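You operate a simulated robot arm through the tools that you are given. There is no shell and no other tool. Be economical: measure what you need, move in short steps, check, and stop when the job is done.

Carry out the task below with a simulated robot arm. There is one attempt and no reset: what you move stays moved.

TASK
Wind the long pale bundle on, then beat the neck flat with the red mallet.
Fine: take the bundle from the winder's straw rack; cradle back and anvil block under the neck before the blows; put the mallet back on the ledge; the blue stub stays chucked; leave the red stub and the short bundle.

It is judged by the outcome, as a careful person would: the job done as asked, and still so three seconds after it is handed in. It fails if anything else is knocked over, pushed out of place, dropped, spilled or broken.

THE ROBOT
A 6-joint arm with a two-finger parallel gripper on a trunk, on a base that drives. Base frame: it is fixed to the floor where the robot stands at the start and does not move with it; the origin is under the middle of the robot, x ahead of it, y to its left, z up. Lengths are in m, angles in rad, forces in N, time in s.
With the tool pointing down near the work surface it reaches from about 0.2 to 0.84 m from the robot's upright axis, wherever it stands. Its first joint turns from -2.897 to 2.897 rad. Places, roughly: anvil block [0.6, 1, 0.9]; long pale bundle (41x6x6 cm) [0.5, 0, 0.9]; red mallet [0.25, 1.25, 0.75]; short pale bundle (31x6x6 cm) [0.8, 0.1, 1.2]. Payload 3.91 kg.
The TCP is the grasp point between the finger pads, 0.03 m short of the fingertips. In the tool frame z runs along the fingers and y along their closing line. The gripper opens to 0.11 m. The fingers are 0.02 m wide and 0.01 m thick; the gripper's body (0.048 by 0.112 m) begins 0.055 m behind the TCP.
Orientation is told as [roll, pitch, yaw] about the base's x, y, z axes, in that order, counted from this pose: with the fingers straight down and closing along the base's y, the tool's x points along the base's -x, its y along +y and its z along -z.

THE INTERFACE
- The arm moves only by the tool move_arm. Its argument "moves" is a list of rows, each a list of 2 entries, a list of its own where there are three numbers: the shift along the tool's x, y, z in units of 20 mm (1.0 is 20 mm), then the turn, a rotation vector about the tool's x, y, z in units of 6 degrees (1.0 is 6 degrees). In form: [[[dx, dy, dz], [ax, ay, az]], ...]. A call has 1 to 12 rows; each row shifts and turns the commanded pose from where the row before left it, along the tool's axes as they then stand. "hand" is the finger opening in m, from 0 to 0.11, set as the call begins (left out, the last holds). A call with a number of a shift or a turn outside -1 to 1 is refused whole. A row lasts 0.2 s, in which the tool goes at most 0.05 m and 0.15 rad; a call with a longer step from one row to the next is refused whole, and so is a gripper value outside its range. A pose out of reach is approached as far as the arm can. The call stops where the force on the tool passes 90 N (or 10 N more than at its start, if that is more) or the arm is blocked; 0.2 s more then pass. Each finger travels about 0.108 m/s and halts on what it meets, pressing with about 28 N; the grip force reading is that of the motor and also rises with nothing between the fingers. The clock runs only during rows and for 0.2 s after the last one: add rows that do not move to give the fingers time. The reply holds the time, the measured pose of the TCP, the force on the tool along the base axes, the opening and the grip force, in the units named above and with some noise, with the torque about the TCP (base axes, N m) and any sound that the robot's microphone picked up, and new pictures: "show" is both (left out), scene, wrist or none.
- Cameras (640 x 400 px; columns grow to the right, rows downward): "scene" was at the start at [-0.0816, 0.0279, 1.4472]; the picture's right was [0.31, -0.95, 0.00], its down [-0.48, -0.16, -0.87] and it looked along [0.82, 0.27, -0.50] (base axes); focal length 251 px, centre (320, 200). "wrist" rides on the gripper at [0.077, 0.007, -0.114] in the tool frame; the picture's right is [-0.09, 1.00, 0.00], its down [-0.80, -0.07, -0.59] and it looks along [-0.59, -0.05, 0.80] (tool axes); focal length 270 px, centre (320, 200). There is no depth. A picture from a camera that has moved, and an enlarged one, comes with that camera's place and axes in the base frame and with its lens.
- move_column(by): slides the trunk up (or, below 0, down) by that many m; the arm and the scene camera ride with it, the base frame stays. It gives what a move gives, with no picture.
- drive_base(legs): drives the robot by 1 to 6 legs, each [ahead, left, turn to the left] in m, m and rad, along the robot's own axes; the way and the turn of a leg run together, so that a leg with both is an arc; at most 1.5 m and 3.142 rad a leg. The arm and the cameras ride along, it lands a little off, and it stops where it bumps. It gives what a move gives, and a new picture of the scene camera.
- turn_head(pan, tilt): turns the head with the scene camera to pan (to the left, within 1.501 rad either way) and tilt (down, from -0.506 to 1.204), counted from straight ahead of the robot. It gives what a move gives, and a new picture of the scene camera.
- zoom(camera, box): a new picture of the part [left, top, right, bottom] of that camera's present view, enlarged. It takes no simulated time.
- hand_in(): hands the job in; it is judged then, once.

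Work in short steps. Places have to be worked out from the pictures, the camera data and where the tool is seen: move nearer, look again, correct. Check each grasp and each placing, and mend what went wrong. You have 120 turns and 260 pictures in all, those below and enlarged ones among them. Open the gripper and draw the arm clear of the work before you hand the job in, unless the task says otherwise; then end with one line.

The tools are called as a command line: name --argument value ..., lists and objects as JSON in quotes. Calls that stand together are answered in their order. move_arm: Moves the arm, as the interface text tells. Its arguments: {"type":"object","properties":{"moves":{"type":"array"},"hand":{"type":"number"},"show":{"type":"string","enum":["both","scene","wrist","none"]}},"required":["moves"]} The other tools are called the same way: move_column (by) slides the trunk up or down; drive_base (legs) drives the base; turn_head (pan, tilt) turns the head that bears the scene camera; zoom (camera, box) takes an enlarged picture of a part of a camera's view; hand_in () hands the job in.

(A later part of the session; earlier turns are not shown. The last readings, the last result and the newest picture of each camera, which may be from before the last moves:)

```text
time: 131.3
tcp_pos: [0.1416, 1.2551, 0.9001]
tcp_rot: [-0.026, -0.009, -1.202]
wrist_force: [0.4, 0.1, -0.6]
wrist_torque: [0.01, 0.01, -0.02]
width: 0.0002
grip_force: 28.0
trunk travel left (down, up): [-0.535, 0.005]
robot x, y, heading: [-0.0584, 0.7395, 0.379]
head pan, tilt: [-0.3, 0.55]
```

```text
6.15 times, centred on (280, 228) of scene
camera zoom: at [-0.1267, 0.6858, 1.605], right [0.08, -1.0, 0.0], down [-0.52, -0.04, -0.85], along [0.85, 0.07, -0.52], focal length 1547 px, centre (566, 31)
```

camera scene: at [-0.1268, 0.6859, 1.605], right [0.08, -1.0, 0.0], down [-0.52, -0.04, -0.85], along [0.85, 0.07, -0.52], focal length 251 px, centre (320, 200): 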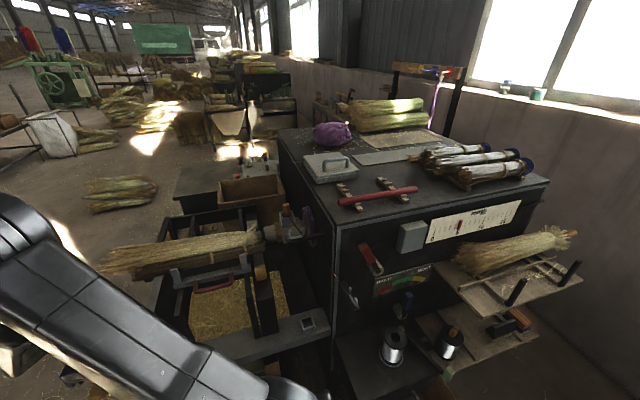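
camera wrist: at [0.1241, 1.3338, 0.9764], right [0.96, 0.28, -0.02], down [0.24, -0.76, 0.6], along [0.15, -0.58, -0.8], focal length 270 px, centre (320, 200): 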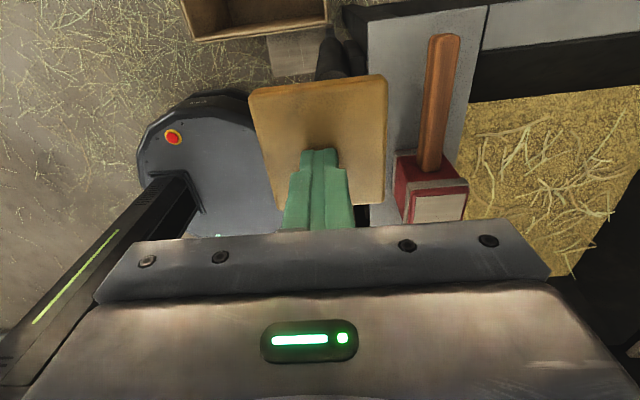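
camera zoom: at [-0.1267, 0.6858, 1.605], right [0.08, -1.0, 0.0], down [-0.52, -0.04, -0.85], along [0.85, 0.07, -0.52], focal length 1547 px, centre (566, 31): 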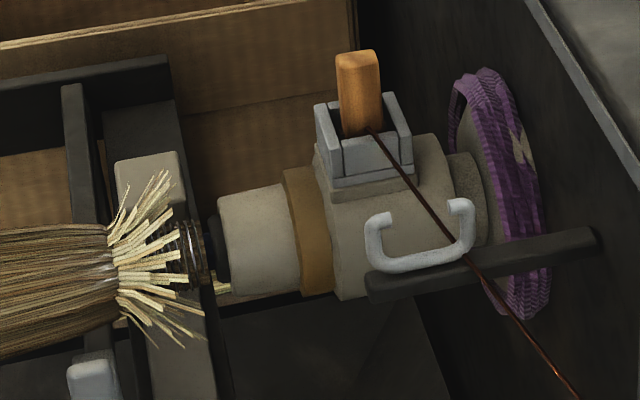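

The peg reset upright; about 6 rings show on the neck (it started at 3; target green ≈9). I press half a stroke and see whether spindle and marker respond.

move_arm --moves '[[[0, 0, 1], [0, 0, 0]], [[0, 0, 1], [0, 0, 0]], [[0, 0, 0.8], [0, 0, 0]], [[0, 0, 0], [0, 0, 0]]]' --show "none"

zoom --camera "scene" --box '[230, 180, 550, 380]'

zoom --camera "scene" --box '[420, 190, 530, 255]'

```text
time: 132.3
tcp_pos: [0.1401, 1.2549, 0.8439]
tcp_rot: [-0.024, -0.007, -1.201]
wrist_force: [2.9, -3.5, 8.7]
wrist_torque: [-0.07, -0.12, -0.03]
width: 0.0001
grip_force: 28.2
trunk travel left (down, up): [-0.535, 0.005]
robot x, y, heading: [-0.0591, 0.7451, 0.379]
head pan, tilt: [-0.3, 0.55]
```

```text
2.00 times, centred on (390, 280) of scene
camera zoom: at [-0.1268, 0.6843, 1.605], right [0.08, -1.0, 0.0], down [-0.52, -0.04, -0.85], along [0.85, 0.07, -0.52], focal length 503 px, centre (180, 40)
```

zoom: 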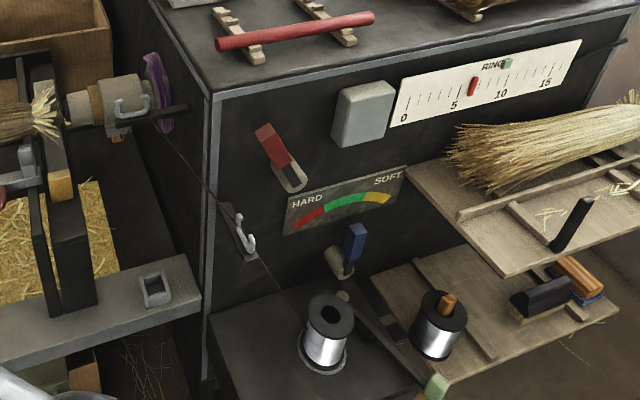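

```text
5.82 times, centred on (475, 222) of scene
camera zoom: at [-0.1268, 0.6843, 1.605], right [0.08, -1.0, 0.0], down [-0.52, -0.04, -0.85], along [0.85, 0.07, -0.52], focal length 1463 px, centre (-582, 69)
```

zoom: 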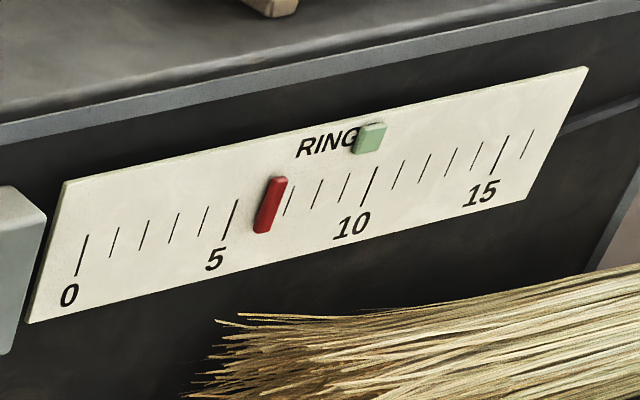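

The spindle turns but the marker stays at ~6: the layer took its 3 rings (3→6) once the bundle was bound, so winding is done for this bundle. I release the pad and move over the cradle handle to draw the cradle back.

move_arm --moves '[[[0, 0, -1], [0, 0, 0]], [[0, 0, -1], [0, 0, 0]], [[0, 0, -1], [0, 0, 0]], [[0, 0, -1], [0, 0, 0]], [[0, 0, -1], [0, 0, 0]], [[0, 0, -1], [0, 0, 0]], [[0, 0, -1], [0, 0, 0]], [[0, 0, -1], [0, 0, 0]], [[0, 0, -1], [0, 0, 0]], [[0, 0, -1], [0, 0, 0]], [[0, 0, -1], [0, 0, 0]], [[0, 0, -1], [0, 0, 0]]]' --show "none"

move_arm --moves '[[[-1, 0.67, 0], [0, 0, 0]], [[-1, 0.67, 0], [0, 0, 0]], [[-1, 0.67, 0], [0, 0, 0]], [[-1, 0.67, 0], [0, 0, 0]], [[-1, 0.67, 0], [0, 0, 0]], [[-1, 0.67, 0], [0, 0, 0]], [[-1, 0.67, 0], [0, 0, 0]], [[-1, 0.67, 0], [0, 0, 0]], [[-1, 0.67, 0], [0, 0, 0]], [[-1, 0.67, 0], [0, 0, 0]], [[-1, 0.67, 0], [0, 0, 0]], [[-1, 0.67, 0], [0, 0, 0]]]' --hand 0.055 --show "both"

zoom --camera "scene" --box '[420, 190, 530, 255]'

```text
time: 134.9
tcp_pos: [0.1459, 1.2597, 1.0848]
tcp_rot: [-0.024, -0.008, -1.201]
wrist_force: [0.3, 0.1, 0.2]
wrist_torque: [0.0, 0.01, 0.0]
width: 0.0002
grip_force: 28.3
trunk travel left (down, up): [-0.535, 0.005]
robot x, y, heading: [-0.0608, 0.7399, 0.377]
head pan, tilt: [-0.3, 0.55]
```

```text
time: 137.5
tcp_pos: [0.3836, 1.0926, 1.0812]
tcp_rot: [-0.023, -0.007, -1.198]
wrist_force: [0.4, 0.2, 0.3]
wrist_torque: [-0.01, -0.02, 0.02]
width: 0.0549
grip_force: 0.0
trunk travel left (down, up): [-0.535, 0.005]
robot x, y, heading: [-0.0632, 0.7428, 0.383]
head pan, tilt: [-0.3, 0.55]
camera scene: at [-0.1262, 0.6854, 1.6051], right [0.08, -1.0, 0.0], down [-0.52, -0.04, -0.85], along [0.85, 0.07, -0.52], focal length 251 px, centre (320, 200)
camera wrist: at [0.3665, 1.1687, 1.1942], right [0.96, 0.28, -0.02], down [0.24, -0.76, 0.6], along [0.15, -0.58, -0.8], focal length 270 px, centre (320, 200)
```

scene: 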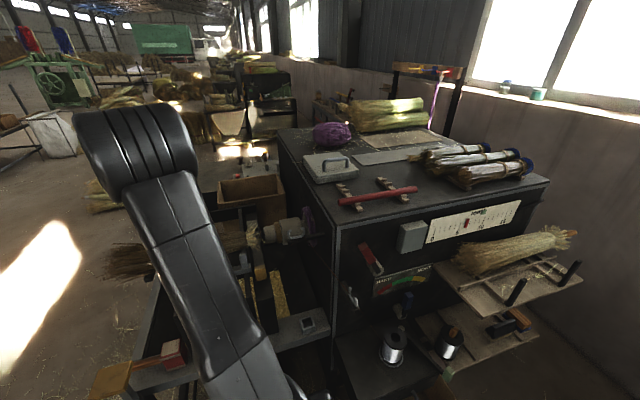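
wrist: 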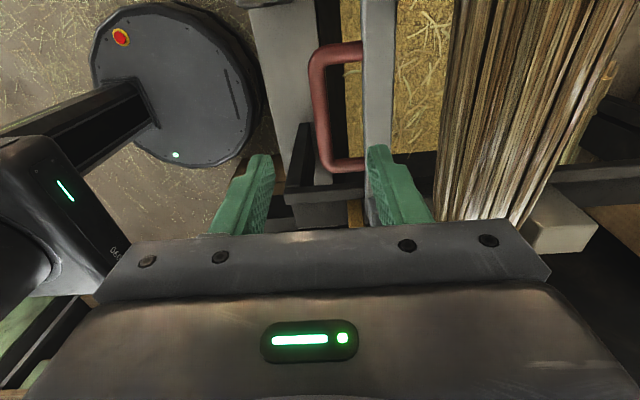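

```text
5.82 times, centred on (475, 222) of scene
camera zoom: at [-0.1262, 0.6854, 1.6051], right [0.08, -1.0, 0.0], down [-0.52, -0.04, -0.85], along [0.85, 0.07, -0.52], focal length 1463 px, centre (-582, 69)
```

zoom: 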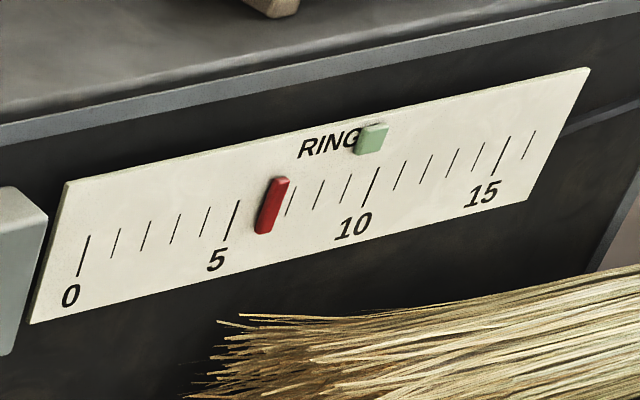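

Handle crossbar lies right between the fingers (n≈0.760). Narrow to 4.5 cm and lower onto it.

move_arm --moves '[[[-0.3, -0.15, 0], [0, 0, 0]], [[0, 0, 1], [0, 0, 0]], [[0, 0, 1], [0, 0, 0]], [[0, 0, 1], [0, 0, 0]], [[0, 0, 1], [0, 0, 0]], [[0, 0, 1], [0, 0, 0]], [[0, 0, 1], [0, 0, 0]], [[0, 0, 0.4], [0, 0, 0]], [[0, 0, 0], [0, 0, 0]]]' --hand 0.045 --show "wrist"

```text
time: 139.5
tcp_pos: [0.3774, 1.0841, 0.9547]
tcp_rot: [-0.026, -0.005, -1.201]
wrist_force: [-0.3, 0.0, -0.1]
wrist_torque: [-0.04, -0.01, -0.01]
width: 0.0449
grip_force: 0.1
trunk travel left (down, up): [-0.535, 0.005]
robot x, y, heading: [-0.0588, 0.7418, 0.374]
head pan, tilt: [-0.3, 0.55]
camera wrist: at [0.36, 1.1609, 1.0676], right [0.96, 0.28, -0.02], down [0.24, -0.76, 0.6], along [0.15, -0.58, -0.8], focal length 270 px, centre (320, 200)
```

wrist: 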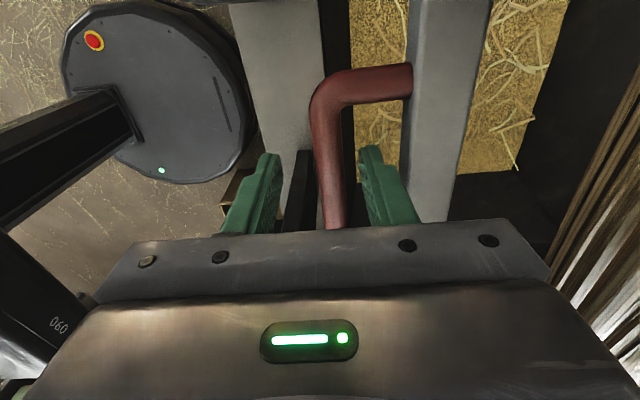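

The handle is between the fingers. Grip and draw the cradle back ~0.11 m.

move_arm --moves '[[[0, 0, 0], [0, 0, 0]], [[0, 0, 0], [0, 0, 0]], [[0, -0.7, 0], [0, 0, 0]], [[0, -0.8, 0], [0, 0, 0]], [[0, -0.8, 0], [0, 0, 0]], [[0, -0.8, 0], [0, 0, 0]], [[0, -0.8, 0], [0, 0, 0]], [[0, -0.8, 0], [0, 0, 0]], [[0, -0.6, 0], [0, 0, 0]], [[0, 0, 0], [0, 0, 0]]]' --hand 0.0 --show "both"

```text
time: 141.7
tcp_pos: [0.2861, 1.0488, 0.9596]
tcp_rot: [-0.019, -0.002, -1.201]
wrist_force: [55.8, -4.8, -11.8]
wrist_torque: [-0.21, -1.52, 0.73]
width: 0.0162
grip_force: 44.3
trunk travel left (down, up): [-0.535, 0.005]
robot x, y, heading: [-0.0613, 0.7412, 0.38]
head pan, tilt: [-0.3, 0.55]
camera scene: at [-0.1172, 0.686, 1.6058], right [0.08, -1.0, 0.0], down [-0.53, -0.04, -0.85], along [0.85, 0.07, -0.53], focal length 251 px, centre (320, 200)
camera wrist: at [0.2694, 1.1247, 1.0737], right [0.96, 0.28, -0.02], down [0.23, -0.77, 0.6], along [0.15, -0.58, -0.8], focal length 270 px, centre (320, 200)
```

scene: 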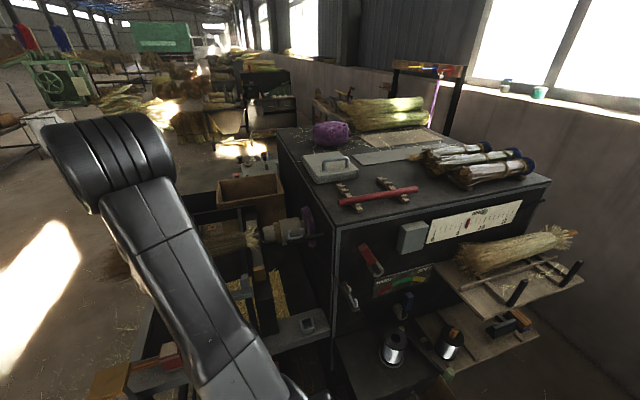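
wrist: 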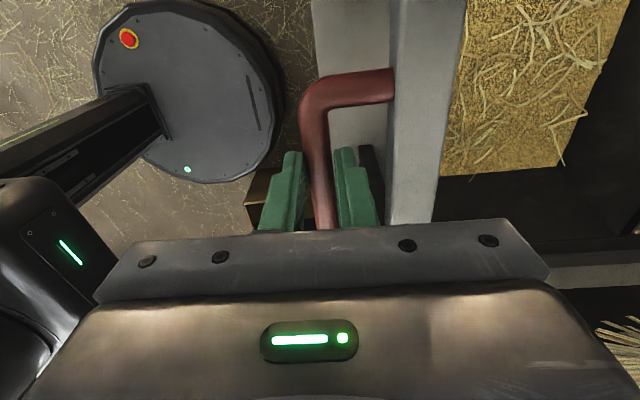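

The cradle is back at its stop. Relax, open and lift.

move_arm --moves '[[[0, 0.4, 0], [0, 0, 0]], [[0, 0, 0], [0, 0, 0]]]' --show "none"

move_arm --moves '[[[0, 0, 0], [0, 0, 0]], [[0, 0, 0], [0, 0, 0]], [[0, 0, -1], [0, 0, 0]], [[0, 0, -1], [0, 0, 0]], [[0, 0, -1], [0, 0, 0]], [[0, 0, -1], [0, 0, 0]], [[0, 0, -1], [0, 0, 0]], [[0, 0, -1], [0, 0, 0]], [[0, 0, -1], [0, 0, 0]], [[0, 0, 0], [0, 0, 0]]]' --hand 0.05 --show "both"

zoom --camera "wrist" --box '[330, 0, 640, 230]'

```text
time: 142.3
tcp_pos: [0.2878, 1.0496, 0.9599]
tcp_rot: [-0.024, -0.004, -1.2]
wrist_force: [35.5, -2.9, 29.1]
wrist_torque: [0.01, -0.91, 0.86]
width: 0.0162
grip_force: 45.0
trunk travel left (down, up): [-0.535, 0.005]
robot x, y, heading: [-0.0628, 0.7403, 0.377]
head pan, tilt: [-0.3, 0.55]
```

```text
time: 144.5
tcp_pos: [0.2897, 1.0538, 1.0968]
tcp_rot: [-0.024, -0.006, -1.203]
wrist_force: [-0.2, -0.6, -0.1]
wrist_torque: [0.02, 0.0, -0.01]
width: 0.0501
grip_force: 0.1
trunk travel left (down, up): [-0.535, 0.005]
robot x, y, heading: [-0.0598, 0.7409, 0.378]
head pan, tilt: [-0.3, 0.55]
camera scene: at [-0.1267, 0.6857, 1.605], right [0.08, -1.0, 0.0], down [-0.52, -0.04, -0.85], along [0.85, 0.07, -0.52], focal length 251 px, centre (320, 200)
camera wrist: at [0.2721, 1.1297, 1.2105], right [0.96, 0.28, -0.02], down [0.24, -0.76, 0.6], along [0.15, -0.58, -0.8], focal length 270 px, centre (320, 200)
```

scene: 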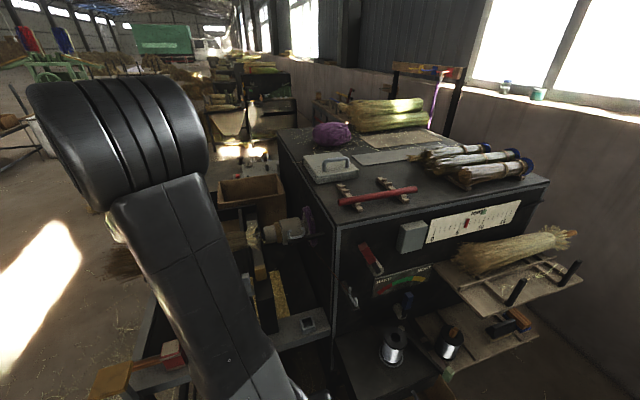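
wrist: 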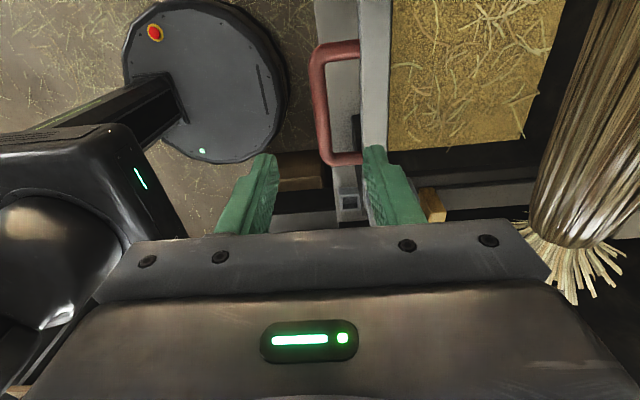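

```text
1.74 times, centred on (485, 115) of wrist
camera zoom: at [0.2721, 1.1297, 1.2105], right [0.96, 0.28, -0.02], down [0.24, -0.76, 0.6], along [0.15, -0.58, -0.8], focal length 470 px, centre (33, 348)
```

zoom: 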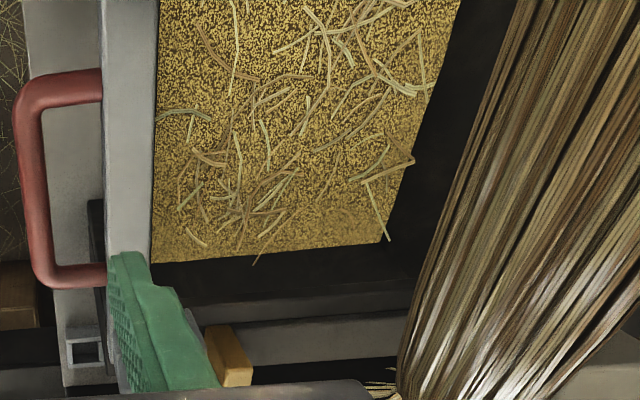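

The cradle is back and the broom hangs from the chuck. To be sure about the green mark, I test one more pad stroke with the cradle withdrawn.

move_arm --moves '[[[1, -0.265, 0], [0, 0, 0]], [[1, -0.265, 0], [0, 0, 0]], [[1, -0.265, 0], [0, 0, 0]], [[1, -0.265, 0], [0, 0, 0]], [[1, -0.265, 0], [0, 0, 0]], [[1, -0.265, 0], [0, 0, 0]], [[1, -0.265, 0], [0, 0, 0]], [[1, -0.265, 0], [0, 0, 0]], [[1, -0.265, 0], [0, 0, 0]], [[1, -0.265, 0], [0, 0, 0]], [[1, -0.265, 0], [0, 0, 0]], [[1, -0.265, 0], [0, 0, 0]]]' --hand 0.0 --show "none"

move_arm --moves '[[[0, 0, 1], [0, 0, 0]], [[0, 0, 1], [0, 0, 0]], [[0, 0, 1], [0, 0, 0]], [[0, 0, 1], [0, 0, 0]], [[0, 0, 1], [0, 0, 0]], [[0, 0, 1], [0, 0, 0]], [[0, 0, 1], [0, 0, 0]], [[0, 0, 1], [0, 0, 0]], [[0, 0, 1], [0, 0, 0]], [[0, 0, 0], [0, 0, 0]]]' --show "wrist"

zoom --camera "scene" --box '[100, 190, 340, 340]'

```text
time: 147.1
tcp_pos: [0.1437, 1.2556, 1.096]
tcp_rot: [-0.025, -0.008, -1.202]
wrist_force: [-0.1, 0.7, 0.6]
wrist_torque: [0.02, 0.01, -0.01]
width: 0.0
grip_force: 28.1
trunk travel left (down, up): [-0.535, 0.005]
robot x, y, heading: [-0.062, 0.7439, 0.38]
head pan, tilt: [-0.3, 0.55]
```

```text
time: 149.3
tcp_pos: [0.1413, 1.2496, 0.9199]
tcp_rot: [-0.024, -0.007, -1.202]
wrist_force: [0.9, 0.3, -0.8]
wrist_torque: [0.02, -0.04, -0.01]
width: 0.0
grip_force: 28.3
trunk travel left (down, up): [-0.535, 0.005]
robot x, y, heading: [-0.0601, 0.7438, 0.379]
head pan, tilt: [-0.3, 0.55]
camera wrist: at [0.1241, 1.3263, 1.0321], right [0.96, 0.28, -0.02], down [0.24, -0.76, 0.6], along [0.15, -0.58, -0.8], focal length 270 px, centre (320, 200)
```

wrist: 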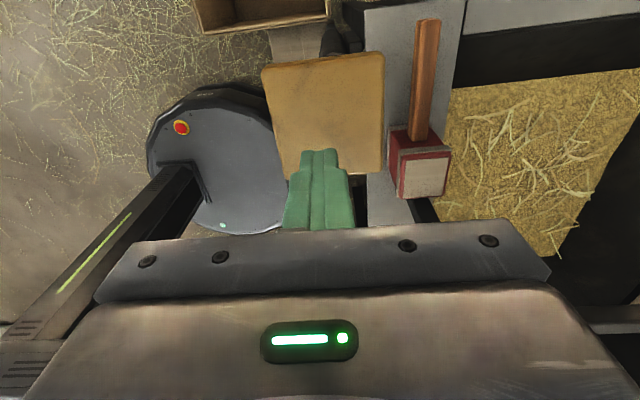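

```text
2.67 times, centred on (220, 265) of scene
camera zoom: at [-0.1268, 0.6857, 1.6051], right [0.08, -1.0, 0.0], down [-0.52, -0.04, -0.85], along [0.85, 0.07, -0.52], focal length 670 px, centre (587, 27)
```

zoom: 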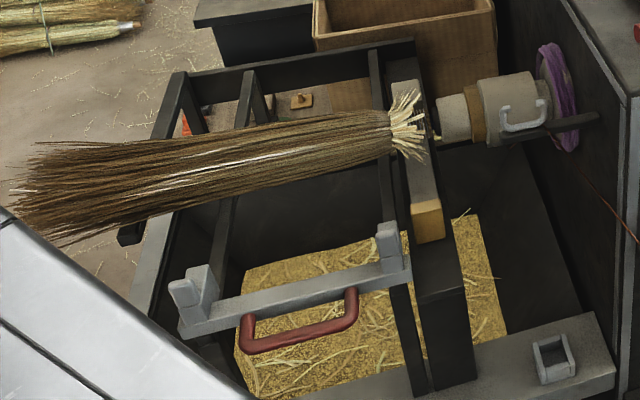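

Do one full stroke and read the marker at the bottom.

move_arm --moves '[[[0, 0, 1], [0, 0, 0]], [[0, 0, 1], [0, 0, 0]], [[0, 0, 1], [0, 0, 0]], [[0, 0, 1], [0, 0, 0]], [[0, 0, 1], [0, 0, 0]], [[0, 0, 0.7], [0, 0, 0]], [[0, 0, 0], [0, 0, 0]]]' --show "none"

zoom --camera "scene" --box '[420, 190, 530, 255]'

zoom --camera "scene" --box '[230, 195, 330, 260]'

move_arm --moves '[[[0, 0, -1], [0, 0, 0]], [[0, 0, -1], [0, 0, 0]], [[0, 0, -1], [0, 0, 0]], [[0, 0, -1], [0, 0, 0]], [[0, 0, -1], [0, 0, 0]], [[0, 0, -1], [0, 0, 0]], [[0, 0, -1], [0, 0, 0]], [[0, 0, -1], [0, 0, 0]], [[0, 0, -1], [0, 0, 0]], [[0, 0, -1], [0, 0, 0]]]' --show "none"

zoom --camera "scene" --box '[230, 195, 330, 260]'

```text
time: 150.9
tcp_pos: [0.1378, 1.2494, 0.8047]
tcp_rot: [-0.024, -0.003, -1.201]
wrist_force: [18.0, 4.1, 31.9]
wrist_torque: [0.33, -0.62, -0.13]
width: 0.0
grip_force: 28.0
trunk travel left (down, up): [-0.535, 0.005]
robot x, y, heading: [-0.0594, 0.7417, 0.379]
head pan, tilt: [-0.3, 0.55]
heard: click
```

```text
5.82 times, centred on (475, 222) of scene
camera zoom: at [-0.1258, 0.6834, 1.6054], right [0.08, -1.0, 0.0], down [-0.52, -0.04, -0.85], along [0.85, 0.07, -0.52], focal length 1463 px, centre (-582, 69)
```

zoom: 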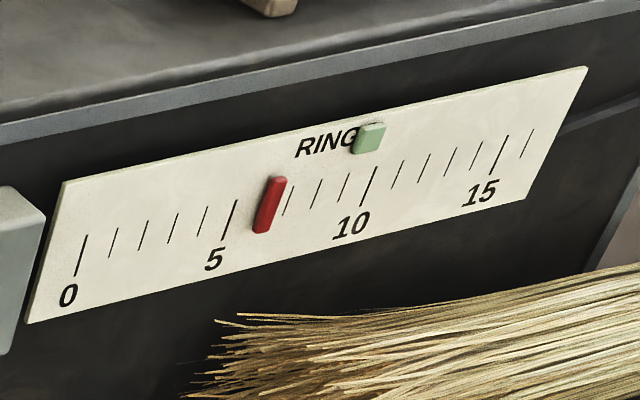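

```text
6.15 times, centred on (280, 228) of scene
camera zoom: at [-0.1258, 0.6834, 1.6054], right [0.08, -1.0, 0.0], down [-0.52, -0.04, -0.85], along [0.85, 0.07, -0.52], focal length 1547 px, centre (566, 31)
```

zoom: 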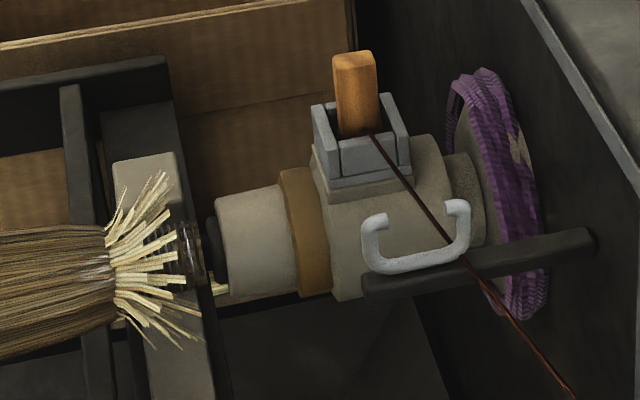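

```text
time: 153.1
tcp_pos: [0.1422, 1.2532, 1.0033]
tcp_rot: [-0.024, -0.007, -1.2]
wrist_force: [0.5, -0.2, -0.1]
wrist_torque: [-0.01, -0.01, 0.02]
width: 0.0
grip_force: 27.6
trunk travel left (down, up): [-0.535, 0.005]
robot x, y, heading: [-0.0605, 0.7389, 0.379]
head pan, tilt: [-0.3, 0.55]
```

```text
6.15 times, centred on (280, 228) of scene
camera zoom: at [-0.1269, 0.6854, 1.605], right [0.08, -1.0, 0.0], down [-0.52, -0.04, -0.85], along [0.85, 0.07, -0.52], focal length 1547 px, centre (566, 31)
```

zoom: 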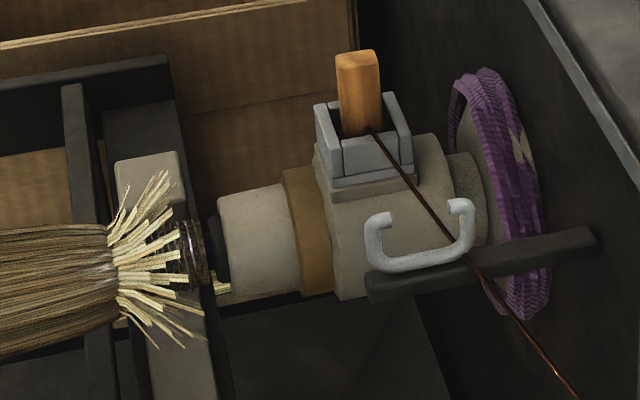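

The counter stays at 6 with clicks: this layer is complete. Next is the anvil: the gold knob (≈(0.478,0.947,0.915); n 0.795, l 0.70) should draw the grey block under the neck. I move above/in front of it.

move_arm --moves '[[[-0.927, 0.289, -1], [0, 0, 0]], [[-0.927, 0.289, -1], [0, 0, 0]], [[-0.927, 0.289, -1], [0, 0, 0]], [[-0.927, 0.289, -1], [0, 0, 0]], [[-0.927, 0.289, 0], [0, 0, 0]], [[-0.927, 0.289, 0], [0, 0, 0]], [[-0.927, 0.289, 0], [0, 0, 0]], [[-0.927, 0.289, 0], [0, 0, 0]], [[-0.927, 0.289, 0], [0, 0, 0]], [[-0.927, 0.289, 0], [0, 0, 0]], [[-0.927, 0.289, 0], [0, 0, 0]], [[-0.927, 0.289, 0], [0, 0, 0]]]' --hand 0.05 --show "none"

move_arm --moves '[[[-0.927, 0.289, 0], [0, 0, 0]], [[-0.927, 0.289, 0], [0, 0, 0]], [[-0.927, 0.289, 0], [0, 0, 0]], [[-0.927, 0.289, 0], [0, 0, 0]], [[-0.927, 0.289, 0], [-1, 0, 0]], [[-0.927, 0.289, 0], [-1, 0, 0]], [[-0.927, 0.289, 0], [-1, 0, 0]], [[-0.927, 0.289, 0], [-1, 0, 0]], [[-0.927, 0.289, 0], [0, 0, 0]], [[-0.927, 0.289, 0], [0, 0, 0]], [[0, 0, 0], [0, 0, 0]]]' --show "both"

```text
time: 155.7
tcp_pos: [0.2899, 1.0679, 1.0833]
tcp_rot: [-0.025, -0.007, -1.2]
wrist_force: [0.7, -0.5, 0.4]
wrist_torque: [0.02, 0.0, 0.02]
width: 0.0503
grip_force: 0.2
trunk travel left (down, up): [-0.535, 0.005]
robot x, y, heading: [-0.0629, 0.7433, 0.384]
head pan, tilt: [-0.3, 0.55]
```

```text
time: 158.1
tcp_pos: [0.4088, 0.917, 1.0902]
tcp_rot: [0.395, -0.005, -1.2]
wrist_force: [-0.3, -0.3, 0.3]
wrist_torque: [0.03, 0.02, 0.02]
width: 0.0499
grip_force: 0.0
trunk travel left (down, up): [-0.535, 0.005]
robot x, y, heading: [-0.0602, 0.7401, 0.381]
head pan, tilt: [-0.3, 0.55]
camera scene: at [-0.1268, 0.6856, 1.605], right [0.08, -1.0, 0.0], down [-0.52, -0.04, -0.85], along [0.85, 0.07, -0.52], focal length 251 px, centre (320, 200)
camera wrist: at [0.3461, 0.9766, 1.1992], right [0.89, 0.25, 0.38], down [0.01, -0.85, 0.53], along [0.46, -0.46, -0.76], focal length 270 px, centre (320, 200)
```

scene: 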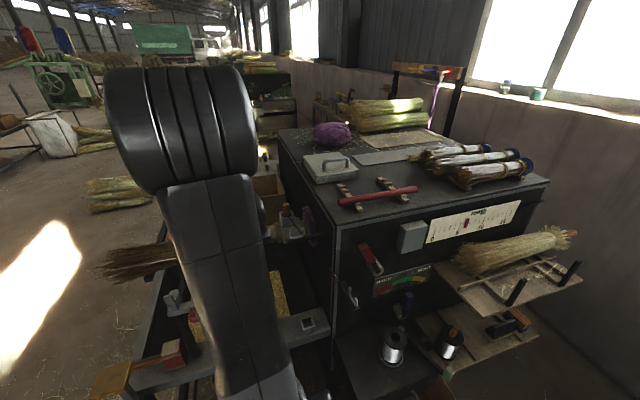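
wrist: 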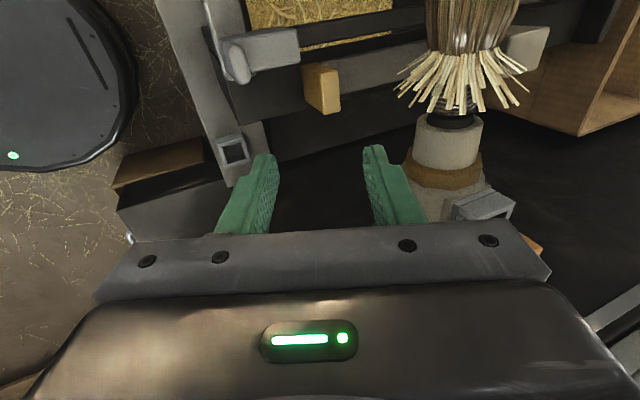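

Knob at (0.48,0.946), right along the approach line. Advance along the tilted tool axis, stopping 4 cm short.

move_arm --moves '[[[0.15, 0.08, 1], [0, 0, 0]], [[0, 0.08, 1], [0, 0, 0]], [[0, 0.08, 1], [0, 0, 0]], [[0, 0.08, 1], [0, 0, 0]], [[0, 0.08, 1], [0, 0, 0]], [[0, 0.08, 1], [0, 0, 0]], [[0, 0.05, 0.6], [0, 0, 0]], [[0, 0, 0], [0, 0, 0]]]' --hand 0.068 --show "wrist"

```text
time: 159.9
tcp_pos: [0.465, 0.9444, 0.9742]
tcp_rot: [0.395, -0.008, -1.201]
wrist_force: [0.2, -0.7, 0.7]
wrist_torque: [0.0, 0.01, 0.05]
width: 0.068
grip_force: 0.1
trunk travel left (down, up): [-0.535, 0.005]
robot x, y, heading: [-0.0614, 0.7429, 0.382]
head pan, tilt: [-0.3, 0.55]
camera wrist: at [0.4022, 1.0034, 1.0816], right [0.89, 0.25, 0.38], down [0.01, -0.85, 0.53], along [0.46, -0.46, -0.76], focal length 270 px, centre (320, 200)
```

wrist: 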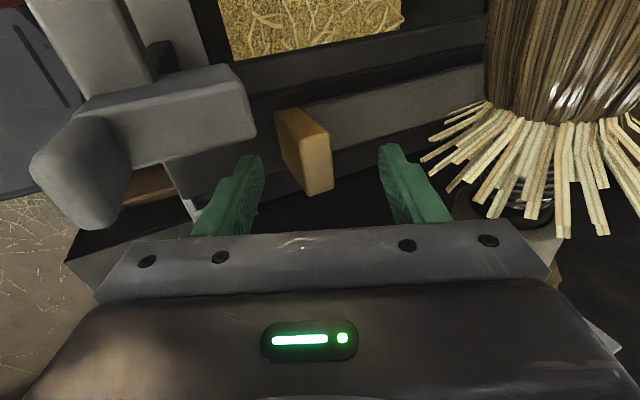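

The knob is between the fingers. Advance the last 3.5 cm and close.

move_arm --moves '[[[0, -0.25, 0.9], [0, 0, 0]], [[0, 0, 0.8], [0, 0, 0]], [[0, 0, 0], [0, 0, 0]]]' --show "wrist"

move_arm --moves '[[[0, 0, 0], [0, 0, 0]], [[0, 0, 0], [0, 0, 0]], [[0, 0, 0], [0, 0, 0]]]' --hand 0.0 --show "wrist"

```text
time: 160.7
tcp_pos: [0.4723, 0.9464, 0.9416]
tcp_rot: [0.395, -0.006, -1.201]
wrist_force: [0.4, -0.4, -1.0]
wrist_torque: [0.01, -0.02, 0.01]
width: 0.068
grip_force: 0.0
trunk travel left (down, up): [-0.535, 0.005]
robot x, y, heading: [-0.0634, 0.7431, 0.382]
head pan, tilt: [-0.3, 0.55]
camera wrist: at [0.4106, 1.0056, 1.0487], right [0.89, 0.25, 0.38], down [0.01, -0.85, 0.53], along [0.46, -0.46, -0.76], focal length 270 px, centre (320, 200)
```

wrist: 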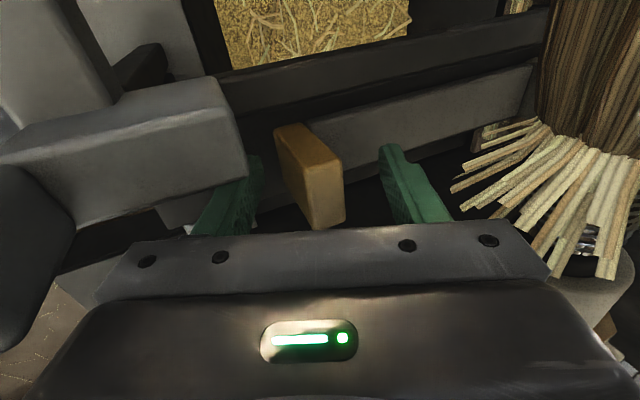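

```text
time: 161.5
tcp_pos: [0.4679, 0.9442, 0.9398]
tcp_rot: [0.386, -0.01, -1.201]
wrist_force: [-24.5, -5.7, -18.9]
wrist_torque: [-1.47, 1.77, 0.94]
width: 0.0355
grip_force: 45.1
trunk travel left (down, up): [-0.535, 0.005]
robot x, y, heading: [-0.0613, 0.7419, 0.385]
head pan, tilt: [-0.3, 0.55]
camera wrist: at [0.4074, 1.0047, 1.047], right [0.89, 0.25, 0.38], down [0.02, -0.85, 0.53], along [0.45, -0.47, -0.76], focal length 270 px, centre (320, 200)
```

wrist: 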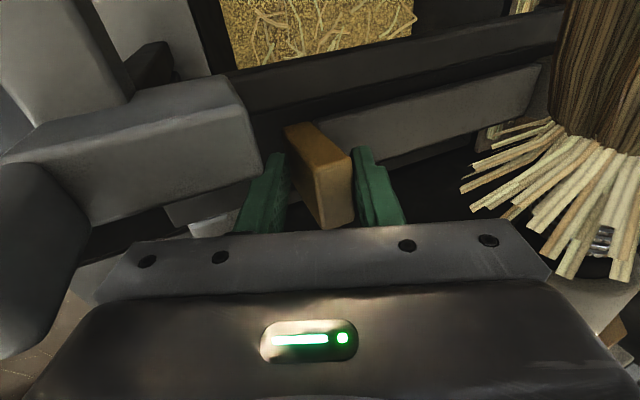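

Gripped. Pull toward the robot horizontally 4 cm and check.

move_arm --moves '[[[0, -0.923, -0.385], [0, 0, 0]], [[0, -0.923, -0.385], [0, 0, 0]], [[0, 0, 0], [0, 0, 0]]]' --show "wrist"

```text
time: 162.3
tcp_pos: [0.4647, 0.9436, 0.9395]
tcp_rot: [0.392, -0.005, -1.199]
wrist_force: [3.9, -2.3, -15.1]
wrist_torque: [-0.62, 1.56, 0.83]
width: 0.0355
grip_force: 45.1
out of reach, approached as far as the arm can: row 1, 2
trunk travel left (down, up): [-0.535, 0.005]
robot x, y, heading: [-0.0588, 0.7462, 0.382]
head pan, tilt: [-0.3, 0.55]
camera wrist: at [0.4029, 1.0023, 1.0481], right [0.89, 0.25, 0.38], down [0.02, -0.85, 0.53], along [0.46, -0.46, -0.76], focal length 270 px, centre (320, 200)
```

wrist: 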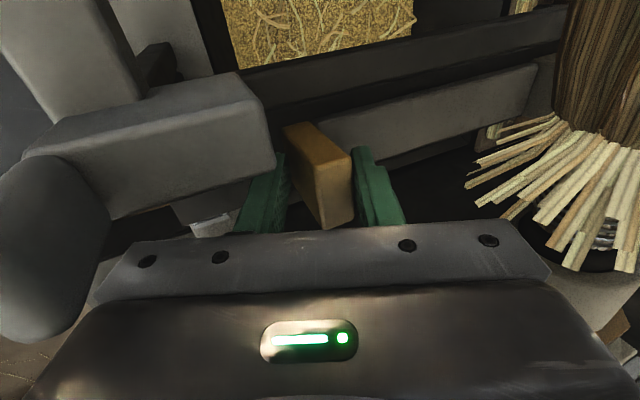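

The arm can't follow in this posture; instead I pull by backing the base in small steps while holding the knob.

drive_base --legs '[[-0.05, 0, 0]]'

zoom --camera "wrist" --box '[0, 0, 640, 400]'

```text
time: 163.2
tcp_pos: [0.4159, 0.9227, 0.9408]
tcp_rot: [0.395, -0.005, -1.201]
wrist_force: [5.1, -7.9, -7.8]
wrist_torque: [-1.37, 1.43, 0.85]
width: 0.0352
grip_force: 45.1
trunk travel left (down, up): [-0.535, 0.005]
robot x, y, heading: [-0.1088, 0.7224, 0.379]
head pan, tilt: [-0.3, 0.55]
camera scene: at [-0.1727, 0.6659, 1.6051], right [0.08, -1.0, 0.0], down [-0.52, -0.04, -0.85], along [0.85, 0.07, -0.52], focal length 251 px, centre (320, 200)
```

scene: 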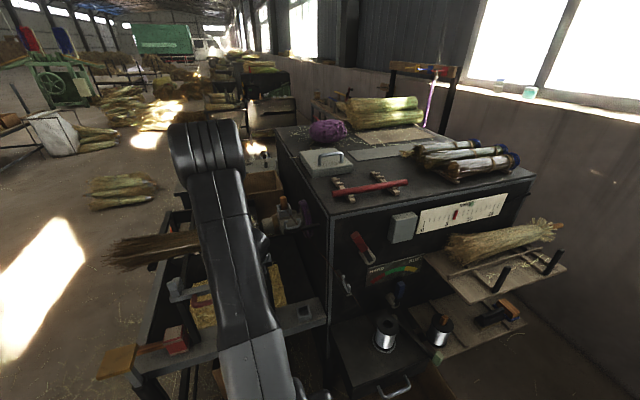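

```text
1.00 times, centred on (320, 200) of wrist (not enlarged: the box is as wide or as high as the picture)
camera zoom: at [0.3548, 0.9821, 1.0482], right [0.89, 0.25, 0.38], down [0.02, -0.85, 0.53], along [0.46, -0.46, -0.76], focal length 270 px, centre (320, 200)
```

zoom: 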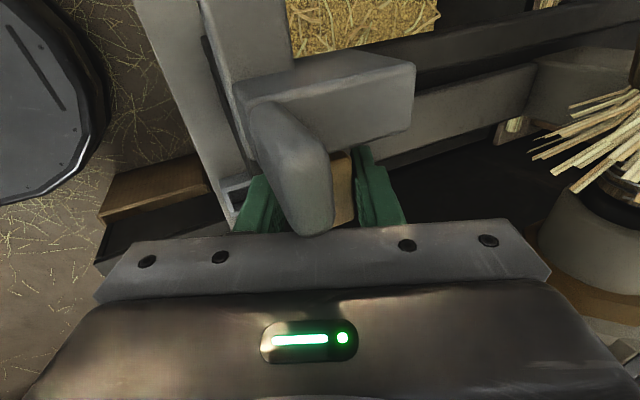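

The knob slides easily and the grey block is coming along. Pull another 0.08.

drive_base --legs '[[-0.08, 0, 0]]'

zoom --camera "wrist" --box '[0, 0, 640, 400]'

zoom --camera "scene" --box '[230, 170, 330, 260]'

```text
time: 164.3
tcp_pos: [0.355, 0.8986, 0.9427]
tcp_rot: [0.41, 0.001, -1.204]
wrist_force: [78.7, 18.5, 18.2]
wrist_torque: [-0.7, 0.22, 0.61]
width: 0.0351
grip_force: 45.2
trunk travel left (down, up): [-0.535, 0.005]
robot x, y, heading: [-0.186, 0.6935, 0.378]
head pan, tilt: [-0.3, 0.55]
camera scene: at [-0.2391, 0.6394, 1.6059], right [0.08, -1.0, 0.0], down [-0.53, -0.04, -0.85], along [0.85, 0.06, -0.53], focal length 251 px, centre (320, 200)
```

scene: 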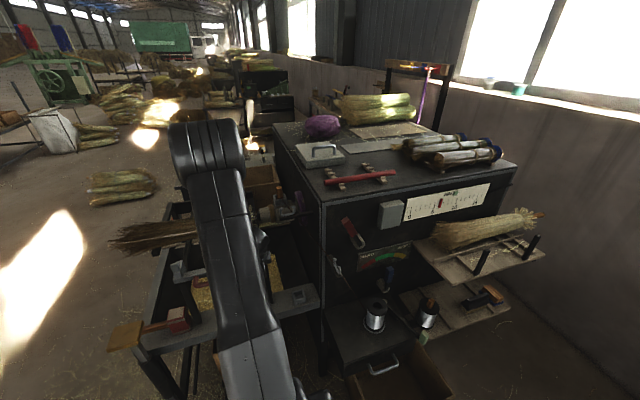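

```text
1.00 times, centred on (320, 200) of wrist (not enlarged: the box is as wide or as high as the picture)
camera zoom: at [0.2929, 0.9564, 1.0506], right [0.88, 0.25, 0.4], down [0.01, -0.86, 0.52], along [0.47, -0.45, -0.76], focal length 270 px, centre (320, 200)
```

zoom: 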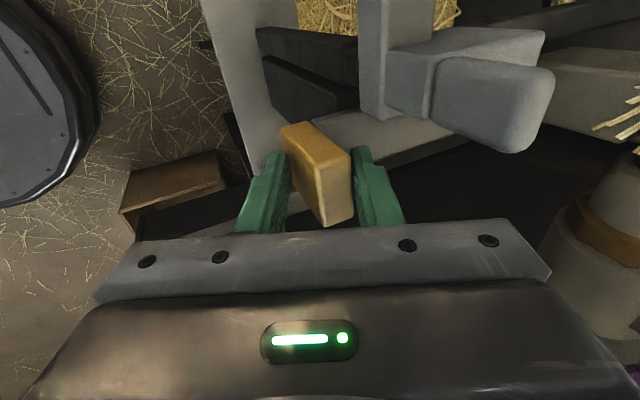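

```text
4.44 times, centred on (280, 215) of scene
camera zoom: at [-0.2391, 0.6394, 1.6059], right [0.08, -1.0, 0.0], down [-0.53, -0.04, -0.85], along [0.85, 0.06, -0.53], focal length 1117 px, centre (498, 133)
```

zoom: 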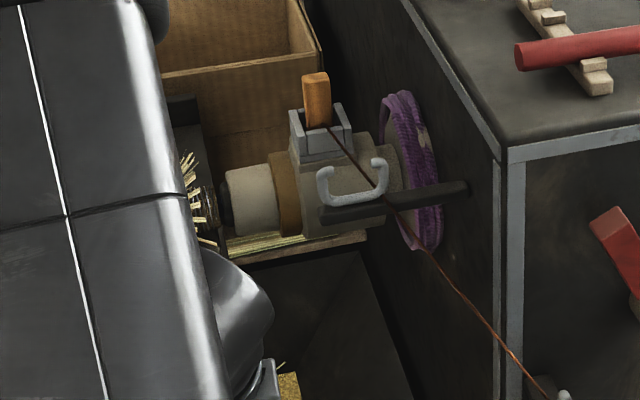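

The slide hit its stop after ~0.12 m. Relieve the pull, open, and retreat along the tool axis.

move_arm --moves '[[[0, 0.6, 0.25], [0, 0, 0]], [[0, 0, 0], [0, 0, 0]]]' --show "none"

move_arm --moves '[[[0, 0, 0], [0, 0, 0]], [[0, 0, 0], [0, 0, 0]], [[0, 0, -1], [0, 0, 0]], [[0, 0, -1], [0, 0, 0]], [[0, 0, -1], [0, 0, 0]], [[0, 0, -1], [0, 0, 0]], [[0, 0, -1], [0, 0, 0]], [[0, 0, -1], [0, 0, 0]], [[0, 0, -1], [0, 0, 0]], [[0, 0, -1], [0, 0, 0]]]' --hand 0.06 --show "both"

```text
time: 164.9
tcp_pos: [0.3632, 0.9004, 0.9445]
tcp_rot: [0.409, -0.002, -1.202]
wrist_force: [-3.7, -1.1, -25.1]
wrist_torque: [-0.88, 1.53, 0.94]
width: 0.0345
grip_force: 45.1
trunk travel left (down, up): [-0.535, 0.005]
robot x, y, heading: [-0.1874, 0.6965, 0.375]
head pan, tilt: [-0.3, 0.55]
```

```text
time: 167.1
tcp_pos: [0.3, 0.8786, 1.0932]
tcp_rot: [0.416, -0.003, -1.202]
wrist_force: [-0.5, 0.8, 0.0]
wrist_torque: [-0.03, 0.03, -0.01]
width: 0.0602
grip_force: 0.0
trunk travel left (down, up): [-0.535, 0.005]
robot x, y, heading: [-0.1805, 0.6957, 0.377]
head pan, tilt: [-0.3, 0.55]
camera scene: at [-0.2493, 0.637, 1.605], right [0.08, -1.0, 0.0], down [-0.52, -0.04, -0.85], along [0.85, 0.07, -0.52], focal length 251 px, centre (320, 200)
camera wrist: at [0.237, 0.9372, 1.2002], right [0.88, 0.25, 0.4], down [0.0, -0.86, 0.52], along [0.47, -0.45, -0.76], focal length 270 px, centre (320, 200)
```

scene: 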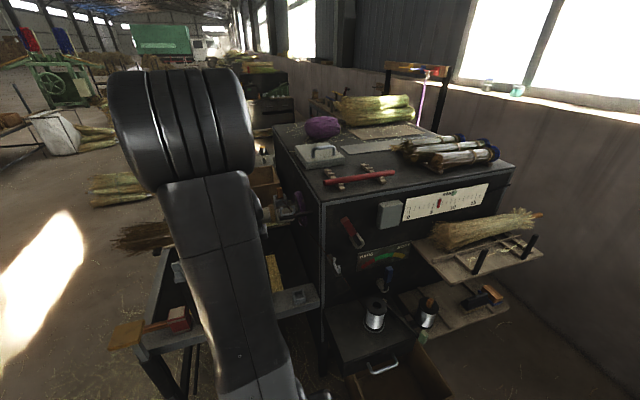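
wrist: 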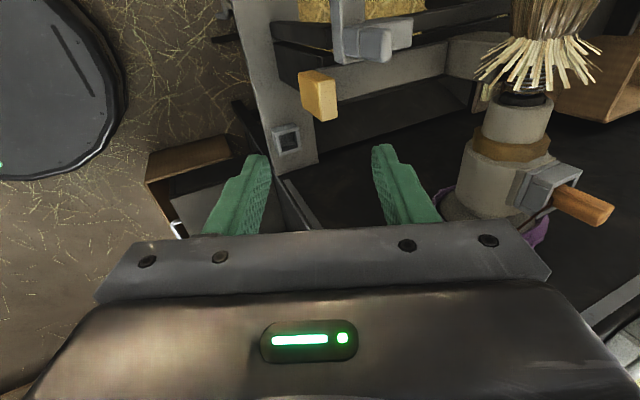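

Zoom to see where the anvil block now is relative to the neck.

zoom --camera "wrist" --box '[400, 0, 640, 150]'

drive_base --legs '[[-0.08, 0, 0], [0, 0, -0.8]]'

turn_head --pan 1.0 --tilt 0.6

zoom --camera "scene" --box '[260, 140, 480, 280]'

```text
2.67 times, centred on (520, 75) of wrist
camera zoom: at [0.237, 0.9372, 1.2002], right [0.88, 0.25, 0.4], down [0.0, -0.86, 0.52], along [0.47, -0.45, -0.76], focal length 721 px, centre (-213, 533)
```

zoom: 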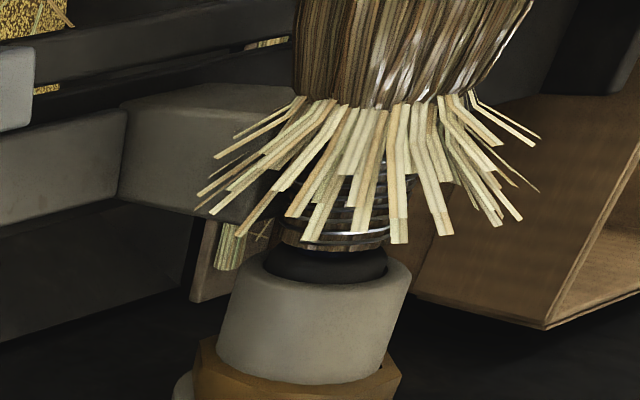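

```text
time: 170.3
tcp_pos: [0.2146, 0.4429, 1.0923]
tcp_rot: [0.418, -0.002, -2.011]
wrist_force: [-0.1, -0.4, 0.4]
wrist_torque: [-0.02, 0.02, 0.01]
width: 0.06
grip_force: 0.0
trunk travel left (down, up): [-0.535, 0.005]
robot x, y, heading: [-0.2578, 0.6666, -0.432]
head pan, tilt: [-0.3, 0.55]
camera scene: at [-0.3409, 0.6751, 1.605], right [-0.67, -0.74, 0.0], down [-0.39, 0.35, -0.85], along [0.63, -0.57, -0.52], focal length 251 px, centre (320, 200)
```

scene: 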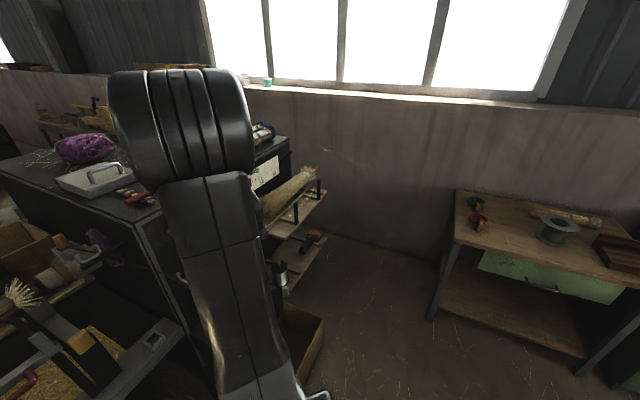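

```text
time: 171.7
tcp_pos: [0.2134, 0.4427, 1.093]
tcp_rot: [0.417, -0.003, -2.011]
wrist_force: [1.3, 0.1, 0.9]
wrist_torque: [0.02, -0.01, 0.01]
width: 0.0602
grip_force: 0.1
trunk travel left (down, up): [-0.535, 0.005]
robot x, y, heading: [-0.2569, 0.6634, -0.43]
head pan, tilt: [1.0, 0.6]
camera scene: at [-0.3331, 0.7827, 1.6005], right [0.54, -0.84, 0.0], down [-0.48, -0.3, -0.83], along [0.7, 0.44, -0.56], focal length 251 px, centre (320, 200)
```

scene: 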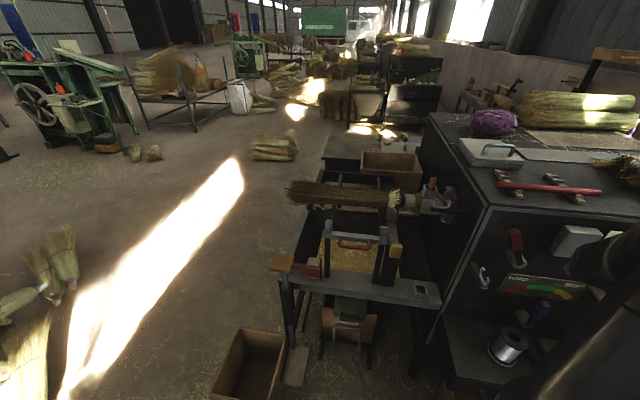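

```text
2.86 times, centred on (370, 210) of scene
camera zoom: at [-0.3331, 0.7827, 1.6005], right [0.54, -0.84, 0.0], down [-0.48, -0.3, -0.83], along [0.7, 0.44, -0.56], focal length 718 px, centre (177, 171)
```

zoom: 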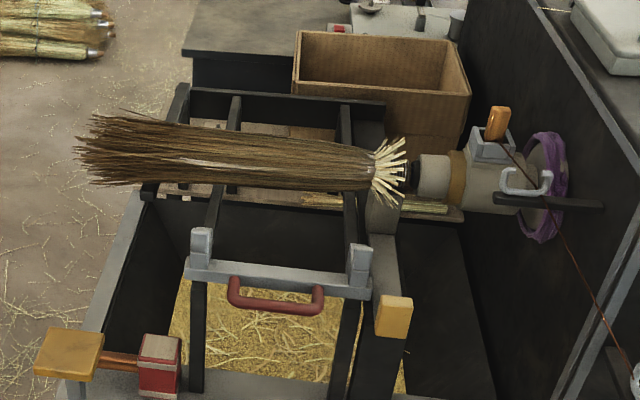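

The anvil block is now beneath the neck, cradle back. Next the mallet—zoom in on it and on the neck.

zoom --camera "scene" --box '[265, 245, 335, 290]'

zoom --camera "scene" --box '[370, 180, 420, 230]'

```text
8.89 times, centred on (300, 268) of scene
camera zoom: at [-0.3331, 0.7827, 1.6005], right [0.54, -0.84, 0.0], down [-0.48, -0.3, -0.83], along [0.7, 0.44, -0.56], focal length 2235 px, centre (498, -400)
```

zoom: 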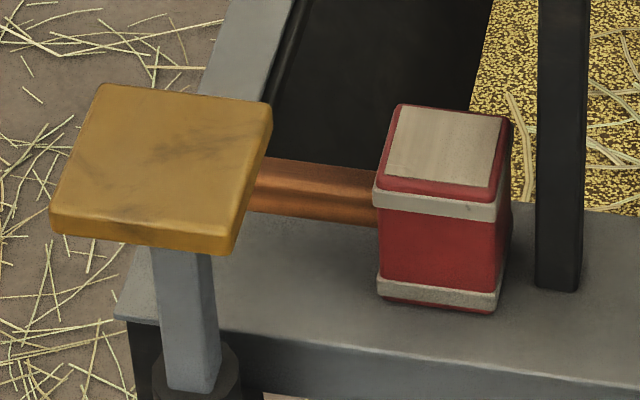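

```text
8.00 times, centred on (395, 205) of scene
camera zoom: at [-0.3331, 0.7827, 1.6005], right [0.54, -0.84, 0.0], down [-0.48, -0.3, -0.83], along [0.7, 0.44, -0.56], focal length 2011 px, centre (-280, 160)
```

zoom: 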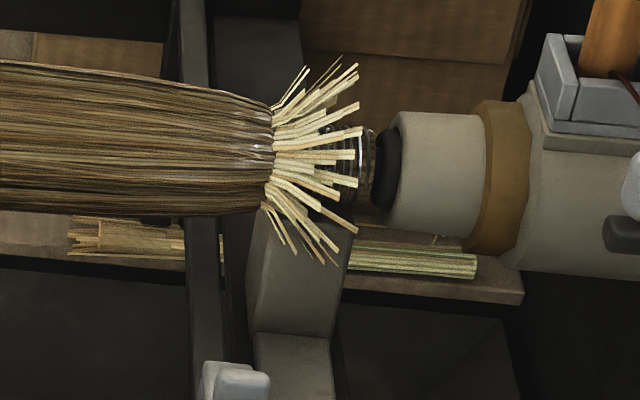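

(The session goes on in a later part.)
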